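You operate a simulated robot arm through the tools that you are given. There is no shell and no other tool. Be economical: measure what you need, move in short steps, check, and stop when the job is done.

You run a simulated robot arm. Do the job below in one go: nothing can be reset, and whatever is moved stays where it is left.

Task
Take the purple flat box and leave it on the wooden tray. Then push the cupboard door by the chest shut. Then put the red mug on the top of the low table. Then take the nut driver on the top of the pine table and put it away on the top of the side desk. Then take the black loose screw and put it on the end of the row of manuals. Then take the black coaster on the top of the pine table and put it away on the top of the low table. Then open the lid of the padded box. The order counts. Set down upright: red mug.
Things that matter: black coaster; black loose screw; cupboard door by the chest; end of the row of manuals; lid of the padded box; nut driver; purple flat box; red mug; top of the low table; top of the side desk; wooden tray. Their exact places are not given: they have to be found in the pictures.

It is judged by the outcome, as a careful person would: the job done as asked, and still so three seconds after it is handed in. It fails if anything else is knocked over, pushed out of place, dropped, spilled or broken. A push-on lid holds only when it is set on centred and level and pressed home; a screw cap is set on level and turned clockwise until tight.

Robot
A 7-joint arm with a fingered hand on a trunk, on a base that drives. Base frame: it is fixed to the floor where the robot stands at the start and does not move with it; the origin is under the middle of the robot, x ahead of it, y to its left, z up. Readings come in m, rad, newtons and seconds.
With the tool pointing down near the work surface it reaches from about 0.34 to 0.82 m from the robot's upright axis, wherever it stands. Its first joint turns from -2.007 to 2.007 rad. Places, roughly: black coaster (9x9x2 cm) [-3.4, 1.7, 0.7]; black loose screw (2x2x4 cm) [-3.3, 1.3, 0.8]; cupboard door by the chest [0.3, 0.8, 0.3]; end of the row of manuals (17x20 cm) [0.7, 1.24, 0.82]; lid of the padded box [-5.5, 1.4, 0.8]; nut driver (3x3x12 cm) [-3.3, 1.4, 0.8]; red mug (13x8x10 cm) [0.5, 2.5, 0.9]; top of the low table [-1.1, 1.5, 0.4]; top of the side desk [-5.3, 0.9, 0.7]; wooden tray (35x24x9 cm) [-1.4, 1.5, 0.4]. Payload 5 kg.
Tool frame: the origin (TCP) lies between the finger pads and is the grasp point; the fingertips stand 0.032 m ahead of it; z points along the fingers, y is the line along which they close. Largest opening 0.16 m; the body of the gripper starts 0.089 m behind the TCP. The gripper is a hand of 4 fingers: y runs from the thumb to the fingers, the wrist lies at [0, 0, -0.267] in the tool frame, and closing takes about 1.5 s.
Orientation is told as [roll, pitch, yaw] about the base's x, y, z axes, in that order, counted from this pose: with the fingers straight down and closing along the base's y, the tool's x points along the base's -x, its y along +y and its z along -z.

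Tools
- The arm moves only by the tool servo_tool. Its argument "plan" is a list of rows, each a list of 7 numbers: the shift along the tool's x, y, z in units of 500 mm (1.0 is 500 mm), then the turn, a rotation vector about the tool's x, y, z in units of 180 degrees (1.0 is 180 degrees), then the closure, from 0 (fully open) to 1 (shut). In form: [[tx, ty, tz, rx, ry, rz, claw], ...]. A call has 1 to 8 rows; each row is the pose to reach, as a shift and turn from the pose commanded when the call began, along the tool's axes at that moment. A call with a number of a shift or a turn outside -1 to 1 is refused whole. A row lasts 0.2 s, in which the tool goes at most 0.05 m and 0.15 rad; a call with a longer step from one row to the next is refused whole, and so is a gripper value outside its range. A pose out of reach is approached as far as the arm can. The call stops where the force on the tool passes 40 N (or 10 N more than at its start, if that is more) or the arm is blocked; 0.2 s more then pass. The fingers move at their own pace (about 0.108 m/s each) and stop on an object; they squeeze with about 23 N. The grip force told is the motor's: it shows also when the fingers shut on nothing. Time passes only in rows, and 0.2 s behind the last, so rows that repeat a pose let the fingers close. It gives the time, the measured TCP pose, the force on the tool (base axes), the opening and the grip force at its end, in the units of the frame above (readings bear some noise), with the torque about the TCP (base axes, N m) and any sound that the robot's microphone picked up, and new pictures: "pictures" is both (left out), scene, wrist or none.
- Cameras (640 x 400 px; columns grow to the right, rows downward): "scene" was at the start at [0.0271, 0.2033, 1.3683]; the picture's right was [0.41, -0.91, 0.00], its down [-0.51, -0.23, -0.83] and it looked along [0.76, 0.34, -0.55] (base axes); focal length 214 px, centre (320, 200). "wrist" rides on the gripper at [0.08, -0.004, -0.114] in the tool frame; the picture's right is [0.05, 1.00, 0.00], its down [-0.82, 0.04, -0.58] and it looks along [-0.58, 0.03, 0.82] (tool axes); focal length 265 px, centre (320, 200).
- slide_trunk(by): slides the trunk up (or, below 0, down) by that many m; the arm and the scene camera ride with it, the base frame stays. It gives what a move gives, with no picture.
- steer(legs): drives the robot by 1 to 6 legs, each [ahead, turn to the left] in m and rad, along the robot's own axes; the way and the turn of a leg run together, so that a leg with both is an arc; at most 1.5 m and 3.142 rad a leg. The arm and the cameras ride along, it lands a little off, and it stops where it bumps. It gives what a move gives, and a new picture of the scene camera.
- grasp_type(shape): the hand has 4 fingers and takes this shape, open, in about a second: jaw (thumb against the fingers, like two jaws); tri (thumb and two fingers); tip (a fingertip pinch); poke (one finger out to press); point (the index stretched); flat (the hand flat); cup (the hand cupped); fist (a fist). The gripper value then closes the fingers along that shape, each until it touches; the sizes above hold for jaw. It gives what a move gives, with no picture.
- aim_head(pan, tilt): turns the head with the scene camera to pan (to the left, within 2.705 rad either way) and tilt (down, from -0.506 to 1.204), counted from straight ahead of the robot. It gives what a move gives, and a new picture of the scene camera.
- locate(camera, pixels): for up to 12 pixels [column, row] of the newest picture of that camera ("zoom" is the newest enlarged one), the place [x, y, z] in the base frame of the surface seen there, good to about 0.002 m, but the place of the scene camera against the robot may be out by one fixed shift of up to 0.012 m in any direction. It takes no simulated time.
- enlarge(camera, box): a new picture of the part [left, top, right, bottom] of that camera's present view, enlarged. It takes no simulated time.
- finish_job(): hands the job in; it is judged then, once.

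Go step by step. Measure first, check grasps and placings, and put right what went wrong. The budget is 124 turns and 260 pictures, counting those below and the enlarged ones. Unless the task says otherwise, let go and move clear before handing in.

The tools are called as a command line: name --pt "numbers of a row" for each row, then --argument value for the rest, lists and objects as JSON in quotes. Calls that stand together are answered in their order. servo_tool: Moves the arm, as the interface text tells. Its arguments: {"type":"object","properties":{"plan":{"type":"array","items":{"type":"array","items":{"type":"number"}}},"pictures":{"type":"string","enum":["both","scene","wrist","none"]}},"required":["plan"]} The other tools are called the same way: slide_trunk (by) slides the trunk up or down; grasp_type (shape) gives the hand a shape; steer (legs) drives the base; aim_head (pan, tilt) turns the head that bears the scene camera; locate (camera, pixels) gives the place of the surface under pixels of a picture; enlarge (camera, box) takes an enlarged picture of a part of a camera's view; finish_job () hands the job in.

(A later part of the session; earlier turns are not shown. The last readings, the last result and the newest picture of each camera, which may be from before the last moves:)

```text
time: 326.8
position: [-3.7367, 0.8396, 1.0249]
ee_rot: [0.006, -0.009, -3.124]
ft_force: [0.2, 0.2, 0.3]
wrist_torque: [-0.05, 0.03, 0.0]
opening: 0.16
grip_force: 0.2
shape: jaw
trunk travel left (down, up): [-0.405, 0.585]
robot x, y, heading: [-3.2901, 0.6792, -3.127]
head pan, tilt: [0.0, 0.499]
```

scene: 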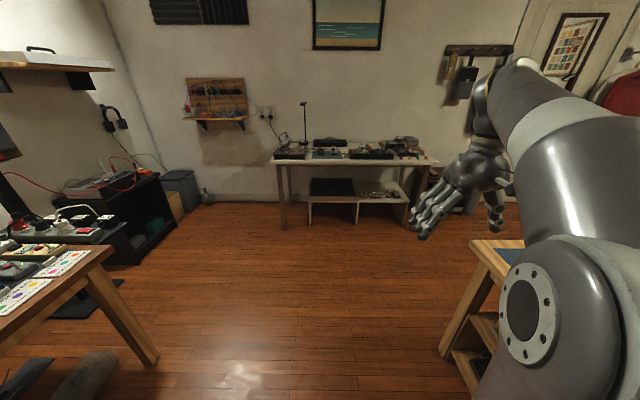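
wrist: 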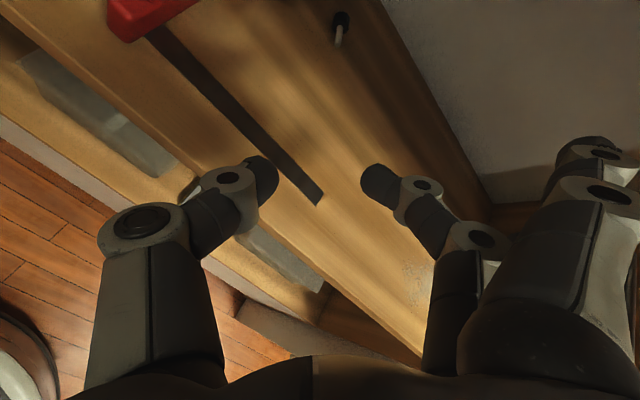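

steer --legs '[[0, -1.586], [0.11, 0]]'

aim_head --pan 0.1 --tilt 0.65

```text
time: 331.9
position: [-3.1253, 1.2359, 1.025]
ee_rot: [0.005, -0.008, 1.58]
ft_force: [0.0, 0.0, -0.6]
wrist_torque: [0.0, 0.04, -0.01]
opening: 0.1599
grip_force: 0.0
shape: jaw
trunk travel left (down, up): [-0.405, 0.585]
robot x, y, heading: [-3.2922, 0.7913, 1.577]
head pan, tilt: [0.0, 0.499]
```

scene: 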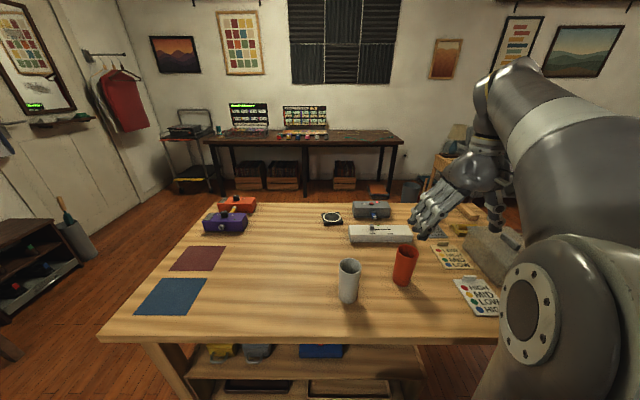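

```text
time: 332.6
position: [-3.1252, 1.2362, 1.0245]
ee_rot: [0.006, -0.006, 1.58]
ft_force: [-0.2, 0.8, -0.2]
wrist_torque: [0.0, 0.01, 0.0]
opening: 0.1598
grip_force: 0.1
shape: jaw
trunk travel left (down, up): [-0.405, 0.585]
robot x, y, heading: [-3.2911, 0.7861, 1.576]
head pan, tilt: [0.099, 0.649]
```

scene: 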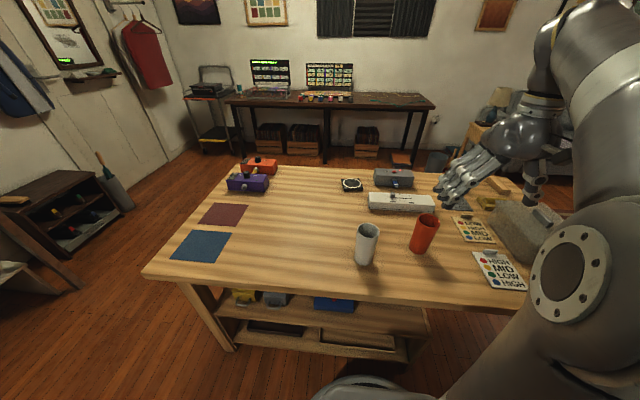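

enlarge --camera "scene" --box '[310, 155, 450, 235]'

locate --camera "scene" --pixels '[[342, 180], [360, 179], [363, 190], [343, 191], [352, 184], [375, 172], [370, 195], [380, 182], [412, 175]]'

```text
4.57 times, centred on (380, 195) of scene
```

zoom: 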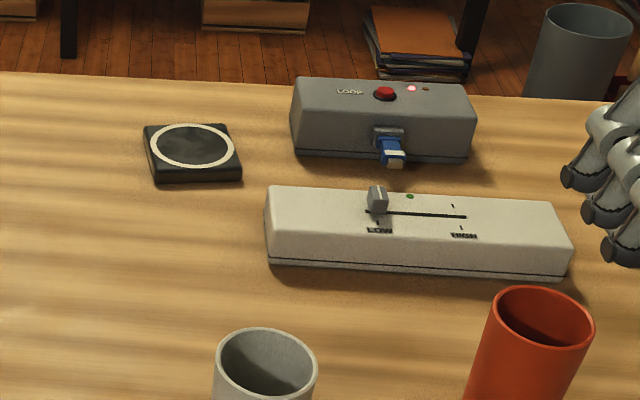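

```text
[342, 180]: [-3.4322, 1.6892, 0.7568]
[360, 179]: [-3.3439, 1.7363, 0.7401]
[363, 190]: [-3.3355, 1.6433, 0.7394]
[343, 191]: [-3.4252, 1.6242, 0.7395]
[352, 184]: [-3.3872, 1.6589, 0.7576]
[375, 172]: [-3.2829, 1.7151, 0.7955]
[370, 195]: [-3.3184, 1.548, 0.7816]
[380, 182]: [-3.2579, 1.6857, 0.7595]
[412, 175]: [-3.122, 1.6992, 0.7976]
```

locate --camera "zoom" --pixels '[[147, 128], [227, 127], [239, 163], [154, 168], [190, 147], [296, 100], [298, 150], [270, 200], [270, 250], [375, 195]]'

```text
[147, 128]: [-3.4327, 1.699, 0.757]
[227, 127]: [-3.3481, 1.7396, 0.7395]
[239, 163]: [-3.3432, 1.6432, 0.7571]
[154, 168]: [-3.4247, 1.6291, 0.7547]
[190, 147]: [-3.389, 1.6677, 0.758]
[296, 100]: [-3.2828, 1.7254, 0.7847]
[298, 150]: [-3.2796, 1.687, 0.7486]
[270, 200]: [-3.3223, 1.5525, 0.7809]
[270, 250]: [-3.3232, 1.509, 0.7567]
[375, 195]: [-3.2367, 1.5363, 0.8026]
```

servo_tool --pt "-0.075 0.055 0 0 -0.024 0 0" --pt "-0.15 0.11 0 0 -0.048 0 0" --pt "-0.225 0.165 0 0 -0.073 0 0" --pt "-0.3 0.22 0 0 -0.097 0 0.1" --pt "-0.375 0.275 0 0 -0.121 0 0.2" --pt "-0.45 0.33 0 0 -0.146 0 0.25" --pt "-0.525 0.385 0 0 -0.17 0 0.25" --pt "-0.6 0.44 0 0 -0.194 0 0.25"

```text
time: 334.4
position: [-3.3492, 1.5344, 1.0293]
ee_rot: [0.008, -0.617, 1.574]
ft_force: [-0.9, 0.6, -0.8]
wrist_torque: [-0.02, 0.03, 0.0]
opening: 0.1202
grip_force: 0.2
shape: jaw
trunk travel left (down, up): [-0.405, 0.585]
robot x, y, heading: [-3.2874, 0.7871, 1.58]
head pan, tilt: [0.099, 0.649]
```

scene: 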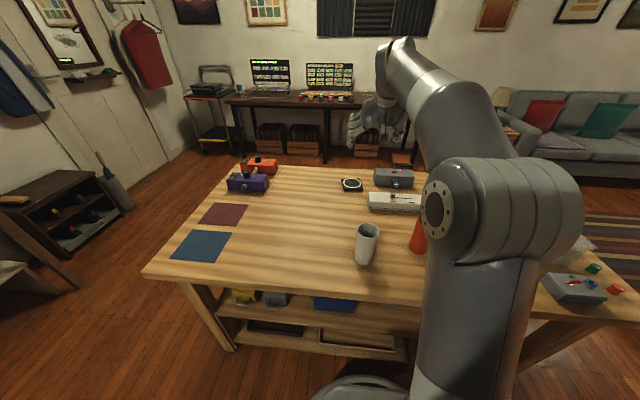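
wrist: 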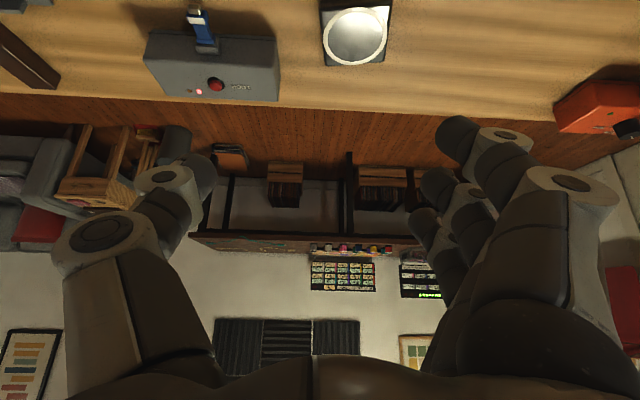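

servo_tool --pt "-0.002 0.013 0.071 0 0 0 0.25" --pt "-0.005 0.027 0.142 0 0 0 0.25" --pt "-0.007 0.04 0.213 0 0 0 0.25" --pt "-0.01 0.053 0.283 0 0 0 0.25" --pt "-0.013 0.067 0.354 0 0 0 0.25" --pt "-0.015 0.08 0.425 0 0 0 0.25" --pt "-0.015 0.08 0.425 0 0 0 0.25"

```text
time: 336.0
position: [-3.3912, 1.6635, 0.8586]
ee_rot: [0.008, -0.615, 1.575]
ft_force: [0.9, 0.2, -0.1]
wrist_torque: [0.0, 0.0, -0.03]
opening: 0.1204
grip_force: 0.0
shape: jaw
trunk travel left (down, up): [-0.405, 0.585]
robot x, y, heading: [-3.2873, 0.786, 1.574]
head pan, tilt: [0.099, 0.649]
```

scene: 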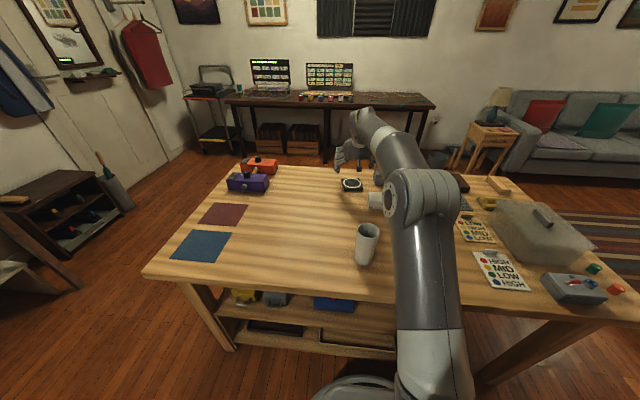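
wrist: 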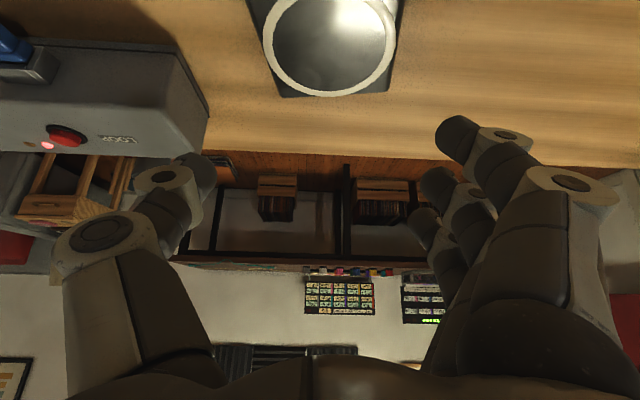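

locate --camera "wrist" --pixels '[[285, 92], [387, 86], [252, 15], [403, 15], [328, 45], [205, 120], [328, 92]]'

```text
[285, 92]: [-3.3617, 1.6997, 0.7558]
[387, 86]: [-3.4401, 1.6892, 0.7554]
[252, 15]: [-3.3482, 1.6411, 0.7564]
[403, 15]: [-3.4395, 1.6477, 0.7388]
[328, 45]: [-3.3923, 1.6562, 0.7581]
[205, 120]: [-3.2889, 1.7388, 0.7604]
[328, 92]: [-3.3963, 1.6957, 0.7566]
```

servo_tool --pt "0.035 0.003 0.035 0 0 0 0.25" --pt "0.07 0.005 0.07 0 0 0 0.25" --pt "0.1 0.005 0.101 0 0 0 0.25" --pt "0.1 0.005 0.101 0 0 0 0.25"

```text
time: 337.0
position: [-3.3928, 1.6515, 0.7883]
ee_rot: [0.007, -0.618, 1.575]
ft_force: [-0.4, -0.2, -0.6]
wrist_torque: [-0.03, 0.01, -0.01]
opening: 0.1205
grip_force: 0.2
shape: jaw
trunk travel left (down, up): [-0.405, 0.585]
robot x, y, heading: [-3.2887, 0.7879, 1.576]
head pan, tilt: [0.099, 0.649]
```

scene: 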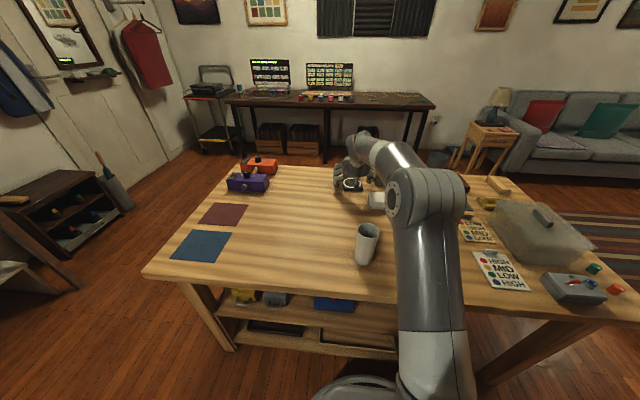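
wrist: 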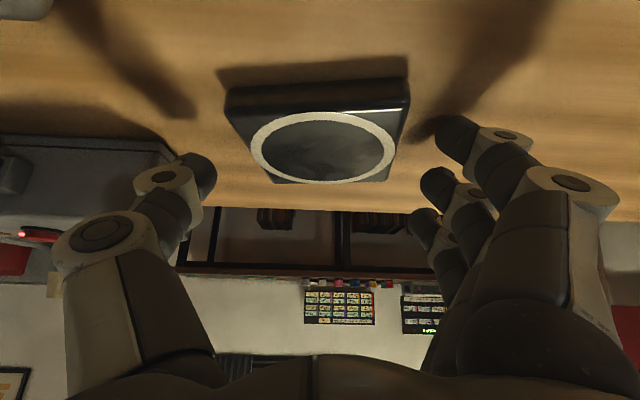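

servo_tool --pt "0.01 0 0.014 0 0 0 0.25" --pt "0.01 0 0.014 0 0 0 0.5" --pt "0.01 0 0.014 0 0 0 1" --pt "0.01 0 0.014 0 0 0 1" --pt "0.01 0 0.014 0 0 0 1" --pt "0.01 0 0.014 0 0 0 1" --pictures "wrist"

```text
time: 338.4
position: [-3.3937, 1.6508, 0.7867]
ee_rot: [0.008, -0.624, 1.575]
ft_force: [-3.4, 7.3, 30.5]
wrist_torque: [0.06, 2.34, -0.53]
opening: 0.0504
grip_force: 23.1
shape: jaw
trunk travel left (down, up): [-0.405, 0.585]
robot x, y, heading: [-3.2859, 0.7897, 1.576]
head pan, tilt: [0.099, 0.649]
```

wrist: 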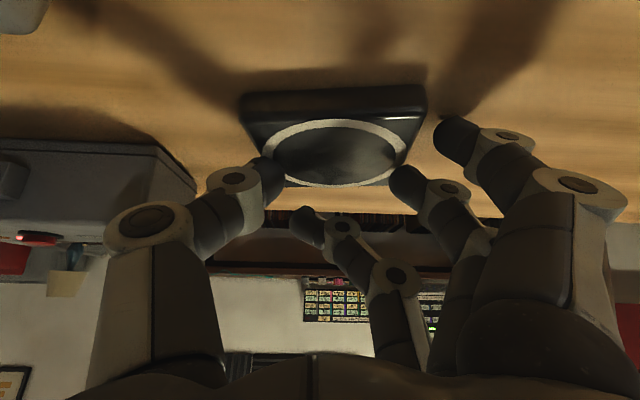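

The fingers caught only the far edge of the coaster; reopening, shifting 3 cm back, and retrying.

servo_tool --pt "0 0 0 0 0 0 0.6" --pt "0 0 0 0 0 0 0.25" --pt "0 0 0 0 0 0 0.25" --pt "0.026 0 -0.023 0 0 0 0.25" --pt "0.05 0 -0.035 0 0 0 0.25" --pt "0.05 0 -0.035 0 0 0 0.25" --pictures "wrist"

```text
time: 339.8
position: [-3.3908, 1.6215, 0.7845]
ee_rot: [0.009, -0.626, 1.572]
ft_force: [0.3, 7.7, 27.9]
wrist_torque: [0.03, 2.19, -0.66]
opening: 0.1195
grip_force: 0.1
shape: jaw
trunk travel left (down, up): [-0.405, 0.585]
robot x, y, heading: [-3.2898, 0.7891, 1.577]
head pan, tilt: [0.099, 0.649]
```

wrist: 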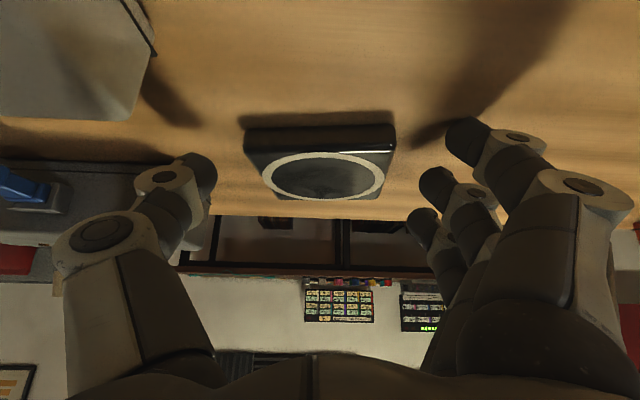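

With this tilt the near finger touches the table first. I'll rise, reduce the tilt to ~13°, and retry.

servo_tool --pt "-0.035 0 -0.049 0 0 0 0.25" --pt "-0.095 0 -0.06 0 0.03 0 0.25" --pt "-0.14 0 -0.045 0 0.06 0 0.25" --pt "-0.14 0 -0.045 0 0.09 0 0.25" --pt "-0.14 0 -0.045 0 0.125 0 0.25" --pt "-0.14 0 -0.045 0 0.125 0 0.25"

```text
time: 341.2
position: [-3.4094, 1.6255, 0.8292]
ee_rot: [0.008, -0.224, 1.58]
ft_force: [0.1, 1.7, 1.3]
wrist_torque: [0.0, -0.01, -0.01]
opening: 0.1196
grip_force: 0.0
shape: jaw
out of reach, approached as far as the arm can: row 4, 5, 6
trunk travel left (down, up): [-0.405, 0.585]
robot x, y, heading: [-3.2874, 0.7912, 1.581]
head pan, tilt: [0.099, 0.649]
```

scene: 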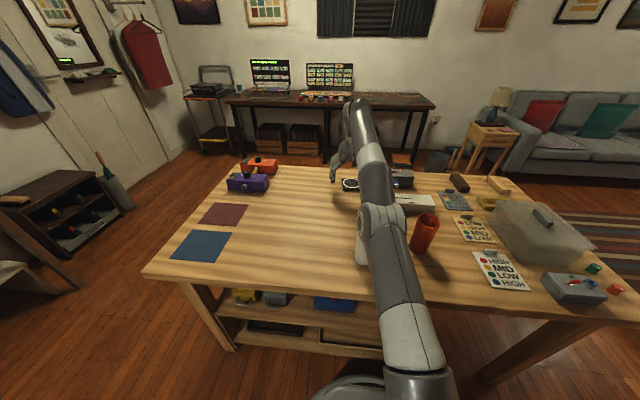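
wrist: 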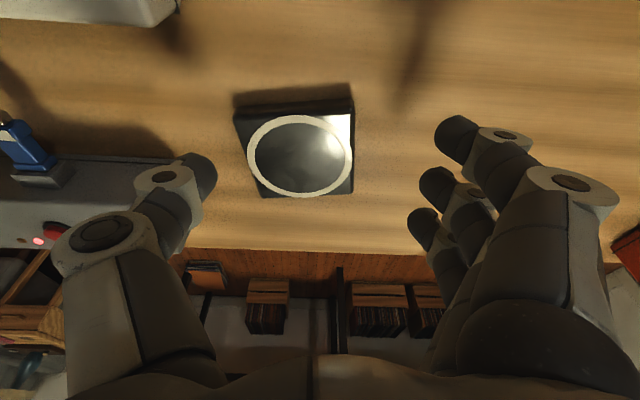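

locate --camera "scene" --pixels '[[370, 160], [378, 200], [385, 230], [395, 270], [361, 250], [360, 262]]'

locate --camera "wrist" --pixels '[[236, 110], [352, 98], [352, 192], [262, 196], [300, 155], [190, 40]]'

enlarge --camera "scene" --box '[310, 150, 470, 300]'

```text
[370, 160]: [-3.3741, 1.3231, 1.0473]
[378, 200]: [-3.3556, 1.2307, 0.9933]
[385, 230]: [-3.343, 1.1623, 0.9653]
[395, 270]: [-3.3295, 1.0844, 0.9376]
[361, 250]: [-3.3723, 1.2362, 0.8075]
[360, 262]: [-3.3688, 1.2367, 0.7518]
```

```text
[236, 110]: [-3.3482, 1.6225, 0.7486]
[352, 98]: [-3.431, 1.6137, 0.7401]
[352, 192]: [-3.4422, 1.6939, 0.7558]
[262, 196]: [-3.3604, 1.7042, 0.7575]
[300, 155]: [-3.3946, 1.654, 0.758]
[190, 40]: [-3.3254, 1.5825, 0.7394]
```

```text
2.67 times, centred on (390, 225) of scene
```

zoom: 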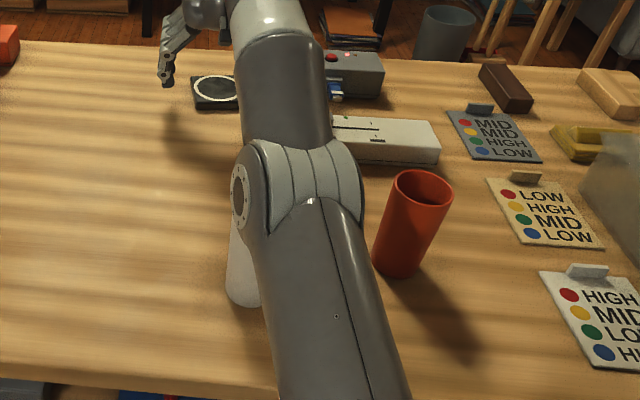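

The stretched arm passes only ~1 cm above the grey cup — not safe. I'll raise the trunk and retreat, then approach the coaster from the table's north side instead.

slide_trunk --by 0.15

locate --camera "scene" --pixels '[[300, 168], [460, 172], [255, 172], [328, 162], [238, 143], [405, 162], [150, 275], [265, 152], [300, 155], [370, 155], [215, 150], [560, 190]]'

```text
time: 342.9
position: [-3.4096, 1.6264, 0.9786]
ee_rot: [0.007, -0.224, 1.579]
ft_force: [0.3, 0.4, -0.8]
wrist_torque: [0.0, 0.02, -0.01]
opening: 0.1196
grip_force: 0.0
shape: jaw
trunk travel left (down, up): [-0.555, 0.435]
robot x, y, heading: [-3.288, 0.7888, 1.572]
head pan, tilt: [0.099, 0.649]
```

```text
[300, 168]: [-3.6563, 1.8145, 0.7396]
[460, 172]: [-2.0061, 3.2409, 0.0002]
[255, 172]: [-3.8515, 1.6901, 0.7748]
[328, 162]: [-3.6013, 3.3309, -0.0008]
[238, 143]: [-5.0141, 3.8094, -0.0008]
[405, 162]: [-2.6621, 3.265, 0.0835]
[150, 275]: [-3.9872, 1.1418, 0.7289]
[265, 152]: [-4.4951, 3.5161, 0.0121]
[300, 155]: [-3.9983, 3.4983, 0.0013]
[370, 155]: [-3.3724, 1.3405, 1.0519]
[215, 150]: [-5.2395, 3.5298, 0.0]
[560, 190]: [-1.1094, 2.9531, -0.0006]
```

North side floor is clear up to y≈3.3. Retract and drive round the east end of the pine table.

servo_tool --pt "0.06 0 -0.06 0 0 0 0.1" --pt "0.14 0 -0.1 0 0.01 0 0" --pt "0.22 0 -0.14 0 0.02 0 0" --pt "0.305 0 -0.18 0 0.03 0 0" --pt "0.39 0 -0.22 0 0.04 0 0" --pt "0.475 0 -0.255 0 0.05 0 0" --pt "0.56 0 -0.29 0 0.06 0 0" --pt "0.65 0 -0.316 0 0.071 0 0" --pictures "none"

steer --legs '[[0, -1.575], [1.19, 0], [0, 1.57], [1.3, 0], [0.3, 0], [0, 1.57]]'

steer --legs '[[1.28, 0], [0, 1.57]]'

aim_head --pan 0.0 --tilt 0.8

```text
time: 344.9
position: [-3.519, 1.4793, 1.1382]
ee_rot: [0.217, -0.118, 1.534]
ft_force: [0.4, 0.3, -2.1]
wrist_torque: [-0.07, 0.02, 0.02]
opening: 0.16
grip_force: 0.1
shape: jaw
out of reach, approached as far as the arm can: row 1, 2, 3, 4, 5, 6, 7
trunk travel left (down, up): [-0.555, 0.435]
robot x, y, heading: [-3.2895, 0.7899, 1.577]
head pan, tilt: [0.099, 0.649]
stopped in row 8: the arm was blocked; the commanded pose is now the measured one
```

```text
time: 370.1
position: [-2.8169, 2.1434, 1.1396]
ee_rot: [0.211, -0.124, 3.101]
ft_force: [0.7, -0.4, 0.7]
wrist_torque: [0.01, -0.05, -0.01]
opening: 0.1599
grip_force: 0.0
shape: jaw
trunk travel left (down, up): [-0.555, 0.435]
robot x, y, heading: [-2.1283, 2.3819, -3.137]
head pan, tilt: [0.099, 0.649]
```

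scene: 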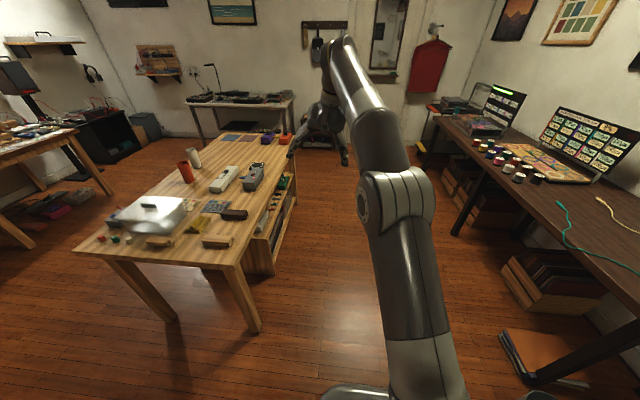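

```text
time: 380.3
position: [-3.1743, 1.6846, 1.1395]
ee_rot: [0.212, -0.124, -1.614]
ft_force: [0.4, 0.1, -0.1]
wrist_torque: [0.01, 0.03, 0.0]
opening: 0.1601
grip_force: 0.1
shape: jaw
trunk travel left (down, up): [-0.555, 0.435]
robot x, y, heading: [-3.4033, 2.3746, -1.574]
head pan, tilt: [0.099, 0.649]
```

scene: 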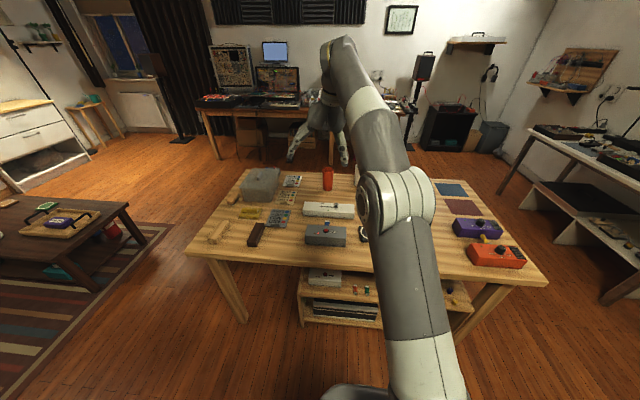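

```text
time: 381.0
position: [-3.1736, 1.6833, 1.1395]
ee_rot: [0.211, -0.124, -1.613]
ft_force: [-0.3, 0.6, -0.2]
wrist_torque: [0.01, -0.01, 0.01]
opening: 0.1599
grip_force: 0.1
shape: jaw
trunk travel left (down, up): [-0.555, 0.435]
robot x, y, heading: [-3.4084, 2.3718, -1.573]
head pan, tilt: [0.0, 0.799]
```

scene: 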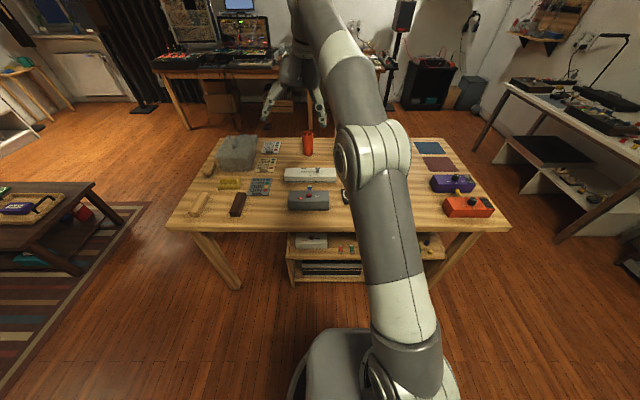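

servo_tool --pt "0 -0.08 0.03 0.0134 0.008 0 0" --pt "0 -0.16 0.06 0.0268 0.016 0 0" --pt "0 -0.24 0.09 0.04 0.024 0 0.1" --pt "0 -0.32 0.12 0.0536 0.032 0 0.2" --pt "0 -0.38 0.16 0.067 0.0395 0 0.25" --pt "0 -0.42 0.2 0.067 0.0395 0 0.25" --pt "0 -0.42 0.2 0.067 0.0395 0 0.25"

enlarge --camera "scene" --box '[200, 120, 520, 280]'

```text
time: 382.6
position: [-3.3602, 1.6752, 0.9979]
ee_rot: [0.0, 0.0, -1.601]
ft_force: [0.9, 0.1, 1.5]
wrist_torque: [-0.04, -0.04, -0.02]
opening: 0.1202
grip_force: 0.1
shape: jaw
trunk travel left (down, up): [-0.555, 0.435]
robot x, y, heading: [-3.4109, 2.3718, -1.568]
head pan, tilt: [0.0, 0.799]
```

scene: 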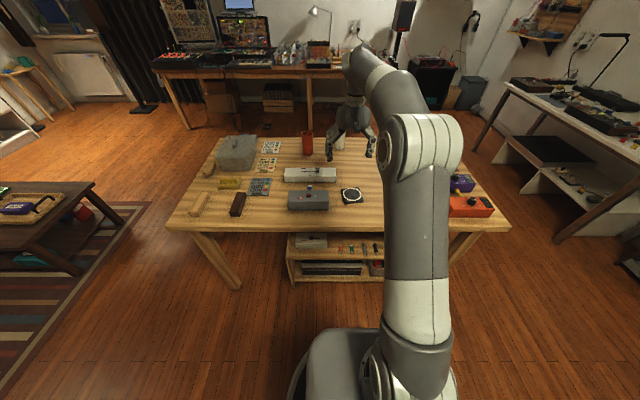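
wrist: 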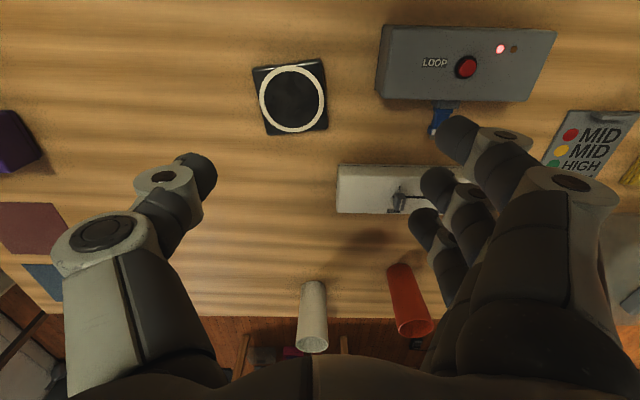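

```text
2.00 times, centred on (360, 200) of scene
```

zoom: 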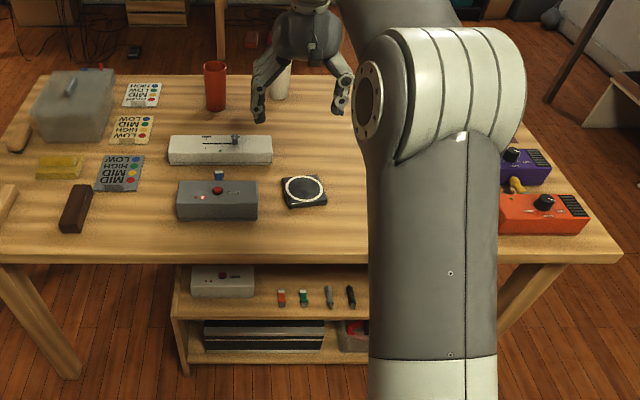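

locate --camera "wrist" --pixels '[[255, 72], [321, 62], [326, 122], [272, 132], [292, 98], [378, 90], [340, 180], [320, 290]]'

```text
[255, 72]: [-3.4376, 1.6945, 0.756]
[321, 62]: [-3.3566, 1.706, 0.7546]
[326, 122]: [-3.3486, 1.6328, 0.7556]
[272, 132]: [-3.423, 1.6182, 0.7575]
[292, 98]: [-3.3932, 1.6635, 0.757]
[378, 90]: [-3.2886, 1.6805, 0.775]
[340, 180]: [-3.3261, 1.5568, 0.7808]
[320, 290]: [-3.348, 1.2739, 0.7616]
```

servo_tool --pt "-0.013 -0.032 0.06 0 0 -0.022 0.25" --pt "-0.026 -0.063 0.13 0 0 -0.045 0.25" --pt "-0.026 -0.063 0.21 0 0 -0.067 0.25" --pt "-0.026 -0.063 0.29 0 0 -0.067 0.25" --pt "-0.026 -0.063 0.36 0 0 -0.067 0.25" --pt "-0.026 -0.063 0.4 0 0 -0.067 0.25" --pt "-0.026 -0.063 0.4 0 0 -0.067 0.25"

```text
time: 384.2
position: [-3.3902, 1.664, 0.7984]
ee_rot: [0.001, 0.0, -1.389]
ft_force: [1.3, 0.2, -0.2]
wrist_torque: [0.03, -0.01, 0.0]
opening: 0.1203
grip_force: 0.1
shape: jaw
trunk travel left (down, up): [-0.555, 0.435]
robot x, y, heading: [-3.4064, 2.371, -1.575]
head pan, tilt: [0.0, 0.799]
```

scene: 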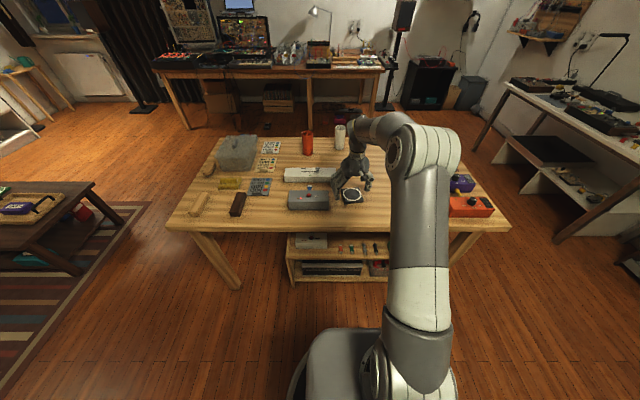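
wrist: 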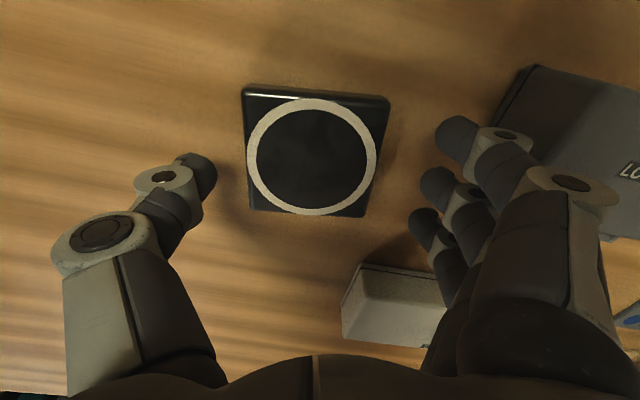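

servo_tool --pt "0.016 0 0.026 0 0 0 0.25" --pt "0.016 0 0.032 0 0 0 0.25" --pt "0.016 0 0.032 0 0 0 0.45" --pt "0.016 0 0.032 0 0 0 1" --pt "0.016 0 0.032 0 0 0 1" --pt "0.016 0 0.032 0 0 0 1" --pt "0.016 0 0.032 0 0 0 1" --pictures "wrist"

```text
time: 385.8
position: [-3.3917, 1.6714, 0.7819]
ee_rot: [-0.001, -0.001, -1.389]
ft_force: [-0.4, -0.5, 2.4]
wrist_torque: [-0.01, 0.07, 0.0]
opening: 0.0797
grip_force: 22.9
shape: jaw
trunk travel left (down, up): [-0.555, 0.435]
robot x, y, heading: [-3.4034, 2.3723, -1.569]
head pan, tilt: [0.0, 0.799]
```

wrist: 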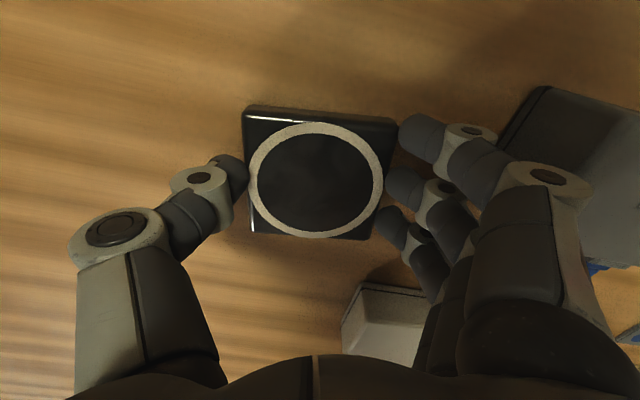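

Good grip across the coaster (opening 0.08, 23 N). Lifting.

servo_tool --pt "0 0 -0.03 0 0 0 1" --pt "0 0 -0.1 0 0 0 1" --pt "0 0 -0.18 0 0 0 1" --pt "0 0 -0.26 0 0 0 1" --pt "0 0 -0.34 0 0 0 1" --pt "0.08 0 -0.36 0 0 0 1" --pt "0.16 0 -0.38 0 0 0 1" --pictures "wrist"

```text
time: 387.4
position: [-3.4051, 1.7509, 0.973]
ee_rot: [-0.001, -0.001, -1.387]
ft_force: [-0.4, -0.4, 0.5]
wrist_torque: [-0.01, 0.04, -0.01]
opening: 0.0516
grip_force: 23.4
shape: jaw
trunk travel left (down, up): [-0.555, 0.435]
robot x, y, heading: [-3.4069, 2.3746, -1.567]
head pan, tilt: [0.0, 0.799]
```

wrist: 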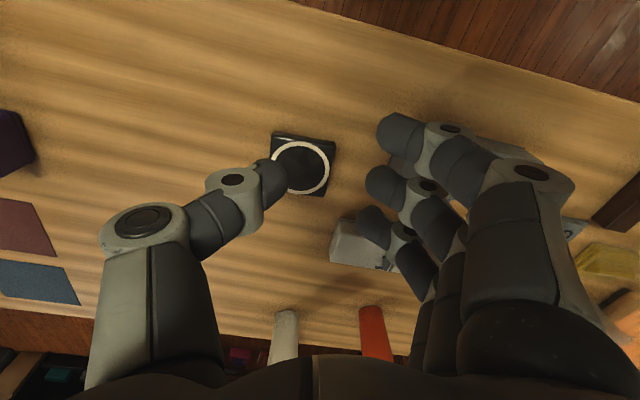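

The coaster slipped (gripped too high); it's still on the table. Going back a little lower.

servo_tool --pt "-0.06 0 0.02 0 0 0 0.25" --pt "-0.12 0 0.06 0 0 0 0.25" --pt "-0.16 0 0.13 0 0 0 0.25" --pt "-0.16 0 0.2 0 0 0 0.25" --pt "-0.16 0 0.28 0 0 0 0.25" --pt "-0.16 0 0.34 0 0 0 0.25" --pt "-0.16 0 0.34 0 0 0 0.25" --pictures "wrist"

locate --camera "wrist" --pixels '[[315, 155], [270, 120], [360, 120]]'

```text
time: 389.0
position: [-3.3923, 1.6703, 0.8031]
ee_rot: [0.0, -0.001, -1.389]
ft_force: [0.1, -0.5, -0.6]
wrist_torque: [0.01, -0.02, 0.02]
opening: 0.1196
grip_force: 0.0
shape: jaw
trunk travel left (down, up): [-0.555, 0.435]
robot x, y, heading: [-3.4047, 2.3724, -1.569]
head pan, tilt: [0.0, 0.799]
```

wrist: 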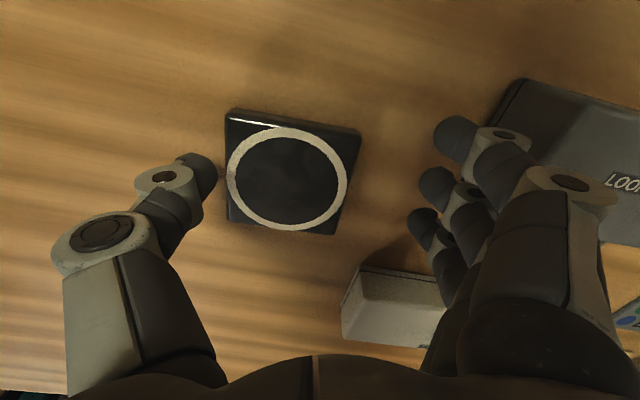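

```text
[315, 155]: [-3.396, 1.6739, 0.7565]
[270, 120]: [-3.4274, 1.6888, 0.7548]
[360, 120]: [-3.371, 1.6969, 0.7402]
```

servo_tool --pt "0 -0.023 0.02 0 0 0.02 0.25" --pt "0 -0.046 0.04 0 0 0.04 0.25" --pt "0 -0.046 0.056 0 0 0.04 0.25" --pt "0 -0.046 0.06 0 0 0.04 0.4" --pt "0 -0.046 0.06 0 0 0.04 0.4" --pictures "wrist"

```text
time: 390.2
position: [-3.4143, 1.6666, 0.7733]
ee_rot: [0.002, -0.002, -1.514]
ft_force: [0.3, -0.5, 5.2]
wrist_torque: [0.08, -0.24, -0.04]
opening: 0.0965
grip_force: 0.1
shape: jaw
trunk travel left (down, up): [-0.555, 0.435]
robot x, y, heading: [-3.4091, 2.3719, -1.575]
head pan, tilt: [0.0, 0.799]
```

wrist: 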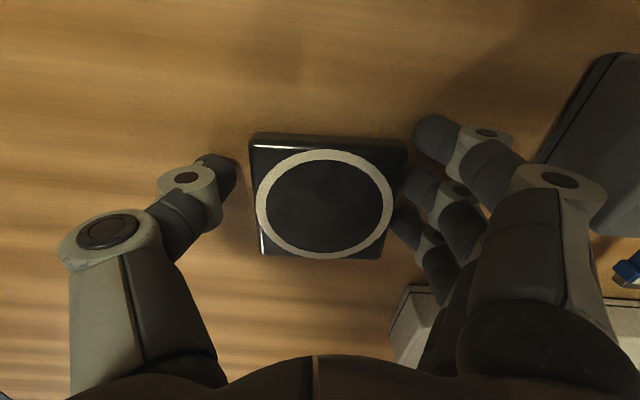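

servo_tool --pt "-0.018 0 0 0 0 0 0.4" --pt "-0.018 0 0 0 0 0 1" --pt "-0.018 0 0 0 0 0 1" --pt "-0.018 0 0 0 0 0 1" --pt "-0.018 0 0 0 0 0 1" --pt "-0.018 0 -0.02 0 0 0 1" --pt "-0.018 0 -0.06 0 0 0 1" --pt "-0.018 0 -0.06 0 0 0 1" --pictures "wrist"

```text
time: 392.0
position: [-3.4144, 1.6582, 0.8023]
ee_rot: [0.0, 0.001, -1.517]
ft_force: [-0.5, -0.8, -0.4]
wrist_torque: [0.0, 0.0, 0.01]
opening: 0.082
grip_force: 22.7
shape: jaw
trunk travel left (down, up): [-0.555, 0.435]
robot x, y, heading: [-3.4077, 2.3754, -1.568]
head pan, tilt: [0.0, 0.799]
```

wrist: 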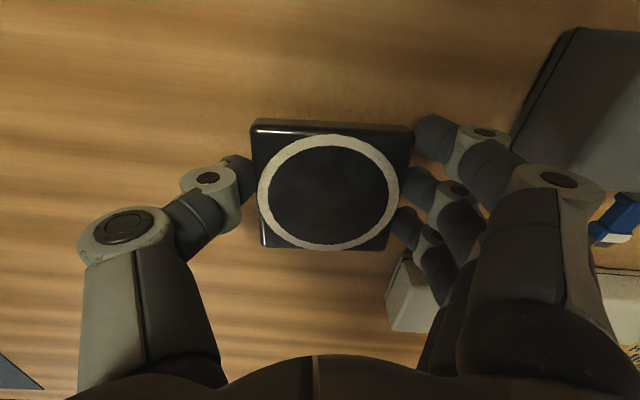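

servo_tool --pt "0 0 -0.06 0 0 0 1" --pt "0 0 -0.14 0 0 0 1" --pt "0 0 -0.22 0 0 0 1" --pt "0 0 -0.3 0 0 0 1" --pt "0.08 0 -0.34 0 0 0 1" --pt "0.16 0 -0.38 0 0 0 1" --pt "0.25 0 -0.38 0 0 0 1" --pt "0.34 0 -0.38 0 0 0 1" --pictures "both"

```text
time: 393.8
position: [-3.4247, 1.8264, 0.9936]
ee_rot: [0.0, 0.0, -1.516]
ft_force: [-0.3, -0.9, -0.9]
wrist_torque: [0.0, 0.0, 0.01]
opening: 0.082
grip_force: 23.0
shape: jaw
trunk travel left (down, up): [-0.555, 0.435]
robot x, y, heading: [-3.4043, 2.3723, -1.572]
head pan, tilt: [0.0, 0.799]
```

scene: 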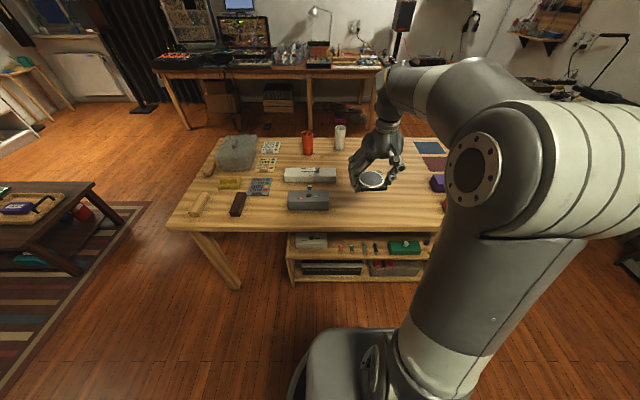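
wrist: 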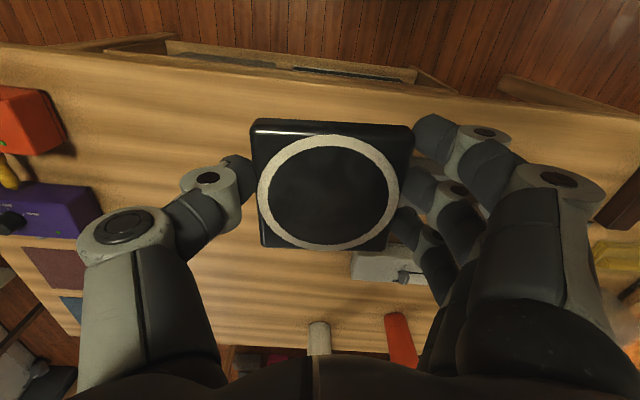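

Coaster held. Driving east along y≈2.37 to the north side of the low table.

steer --legs '[[0, 1.572], [1.25, 0], [1.25, 0], [0, -1.571]]'

aim_head --pan 0.0 --tilt 0.9

```text
time: 413.6
position: [-0.9645, 1.7992, 0.9926]
ee_rot: [0.001, -0.001, -1.555]
ft_force: [0.5, -0.6, -0.8]
wrist_torque: [0.04, -0.01, -0.02]
opening: 0.0819
grip_force: 23.2
shape: jaw
trunk travel left (down, up): [-0.555, 0.435]
robot x, y, heading: [-0.9277, 2.347, -1.612]
head pan, tilt: [0.0, 0.799]
```

scene: 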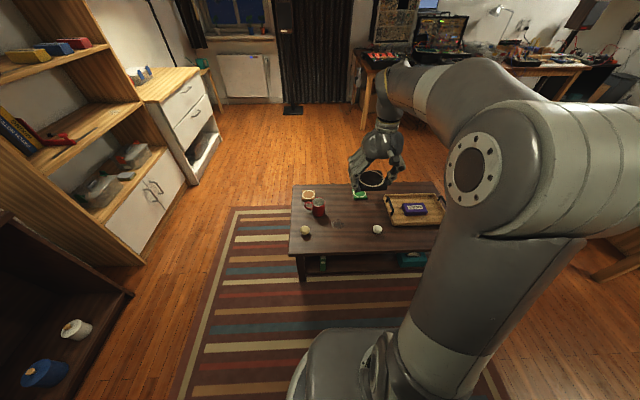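

```text
time: 414.3
position: [-0.9621, 1.7995, 0.9941]
ee_rot: [0.001, -0.001, -1.558]
ft_force: [0.7, 0.5, -0.7]
wrist_torque: [-0.01, 0.0, 0.02]
opening: 0.082
grip_force: 23.0
shape: jaw
trunk travel left (down, up): [-0.555, 0.435]
robot x, y, heading: [-0.924, 2.3453, -1.615]
head pan, tilt: [0.0, 0.901]
```

scene: 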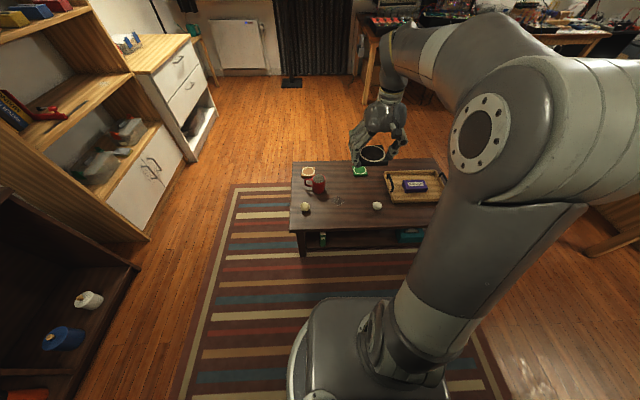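

locate --camera "scene" --pixels '[[377, 207], [305, 209], [340, 202], [340, 220], [318, 187], [340, 190], [295, 228], [358, 172]]'

enlarge --camera "scene" --box '[280, 140, 460, 260]'

```text
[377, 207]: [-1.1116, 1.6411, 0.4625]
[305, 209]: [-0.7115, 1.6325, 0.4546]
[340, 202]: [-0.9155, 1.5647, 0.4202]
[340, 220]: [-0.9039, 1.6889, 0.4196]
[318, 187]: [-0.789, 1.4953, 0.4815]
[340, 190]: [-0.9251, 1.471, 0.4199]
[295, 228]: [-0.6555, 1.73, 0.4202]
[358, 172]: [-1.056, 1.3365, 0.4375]
```

```text
3.33 times, centred on (370, 200) of scene
```

zoom: 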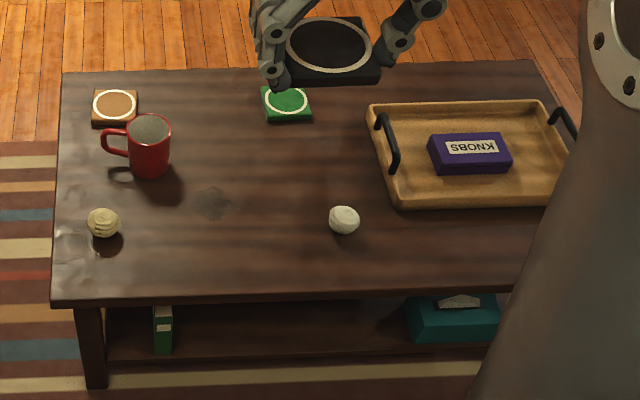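

servo_tool --pt "-0.076 0.016 0 0 0 0 1" --pt "-0.152 0.032 0 0 0 0 1" --pt "-0.228 0.048 0 0 0 0 1" --pt "-0.304 0.064 0 0 0 0 1" --pt "-0.38 0.078 0 0 0 0 1" --pt "-0.38 0.078 0 0 0 0 1" --pictures "none"

slide_trunk --by -0.4

servo_tool --pt "0 0 0 0 0 0 1"

```text
time: 415.7
position: [-0.9214, 1.6104, 0.9932]
ee_rot: [-0.003, 0.002, -1.556]
ft_force: [0.2, 0.5, -1.0]
wrist_torque: [0.04, 0.03, 0.02]
opening: 0.0818
grip_force: 22.6
shape: jaw
trunk travel left (down, up): [-0.555, 0.435]
robot x, y, heading: [-0.9251, 2.3441, -1.615]
head pan, tilt: [0.0, 0.901]
```

```text
time: 419.5
position: [-0.9213, 1.6103, 0.593]
ee_rot: [0.0, 0.0, -1.556]
ft_force: [0.3, -0.1, -1.0]
wrist_torque: [0.01, 0.02, 0.01]
opening: 0.0819
grip_force: 23.6
shape: jaw
trunk travel left (down, up): [-0.155, 0.835]
robot x, y, heading: [-0.9219, 2.346, -1.613]
head pan, tilt: [0.0, 0.901]
```

```text
time: 419.9
position: [-0.9221, 1.6104, 0.5937]
ee_rot: [0.002, 0.001, -1.556]
ft_force: [0.0, 0.0, -0.2]
wrist_torque: [0.04, -0.03, 0.03]
opening: 0.082
grip_force: 23.0
shape: jaw
trunk travel left (down, up): [-0.155, 0.835]
robot x, y, heading: [-0.9203, 2.3467, -1.611]
head pan, tilt: [0.0, 0.901]
```

scene: 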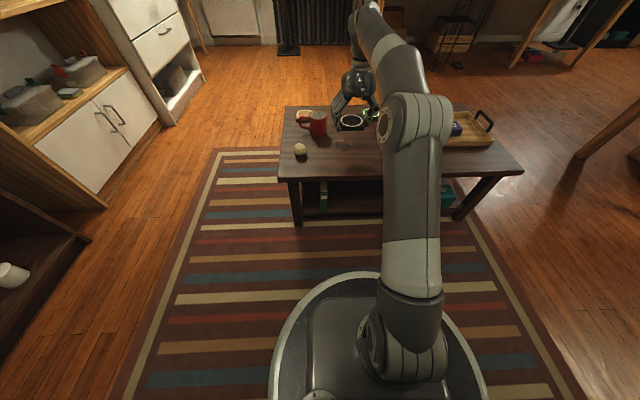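
wrist: 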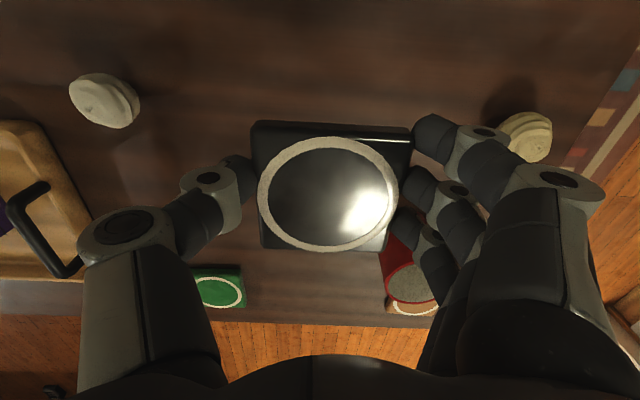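

servo_tool --pt "0 0 0.08 0 0 0 1" --pt "0 0 0.16 0 0 0 1" --pt "0 0 0.22 0 0 0 1" --pt "0 0 0.255 0 0 0 1" --pt "0 0 0.268 0 0 0 1" --pt "0 0 0.276 0 0 0 1" --pt "0 0 0.281 0 0 0 1" --pt "0 0 0.281 0 0 0 1"

```text
time: 421.7
position: [-0.9213, 1.6105, 0.454]
ee_rot: [-0.001, 0.001, -1.557]
ft_force: [0.2, -0.1, -0.3]
wrist_torque: [-0.01, -0.08, 0.04]
opening: 0.0822
grip_force: 22.8
shape: jaw
trunk travel left (down, up): [-0.155, 0.835]
robot x, y, heading: [-0.9273, 2.3465, -1.612]
head pan, tilt: [0.0, 0.901]
5 turns are left
```

scene: 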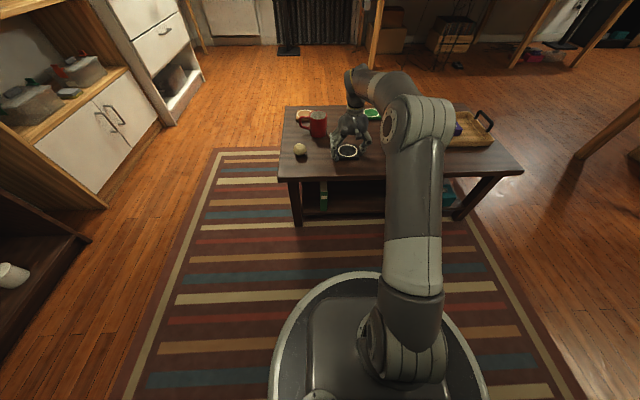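
wrist: 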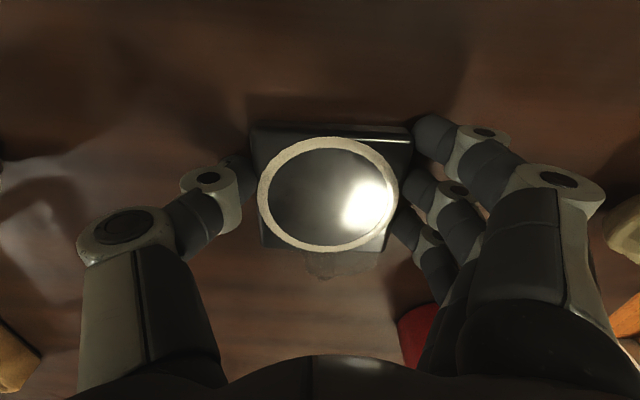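

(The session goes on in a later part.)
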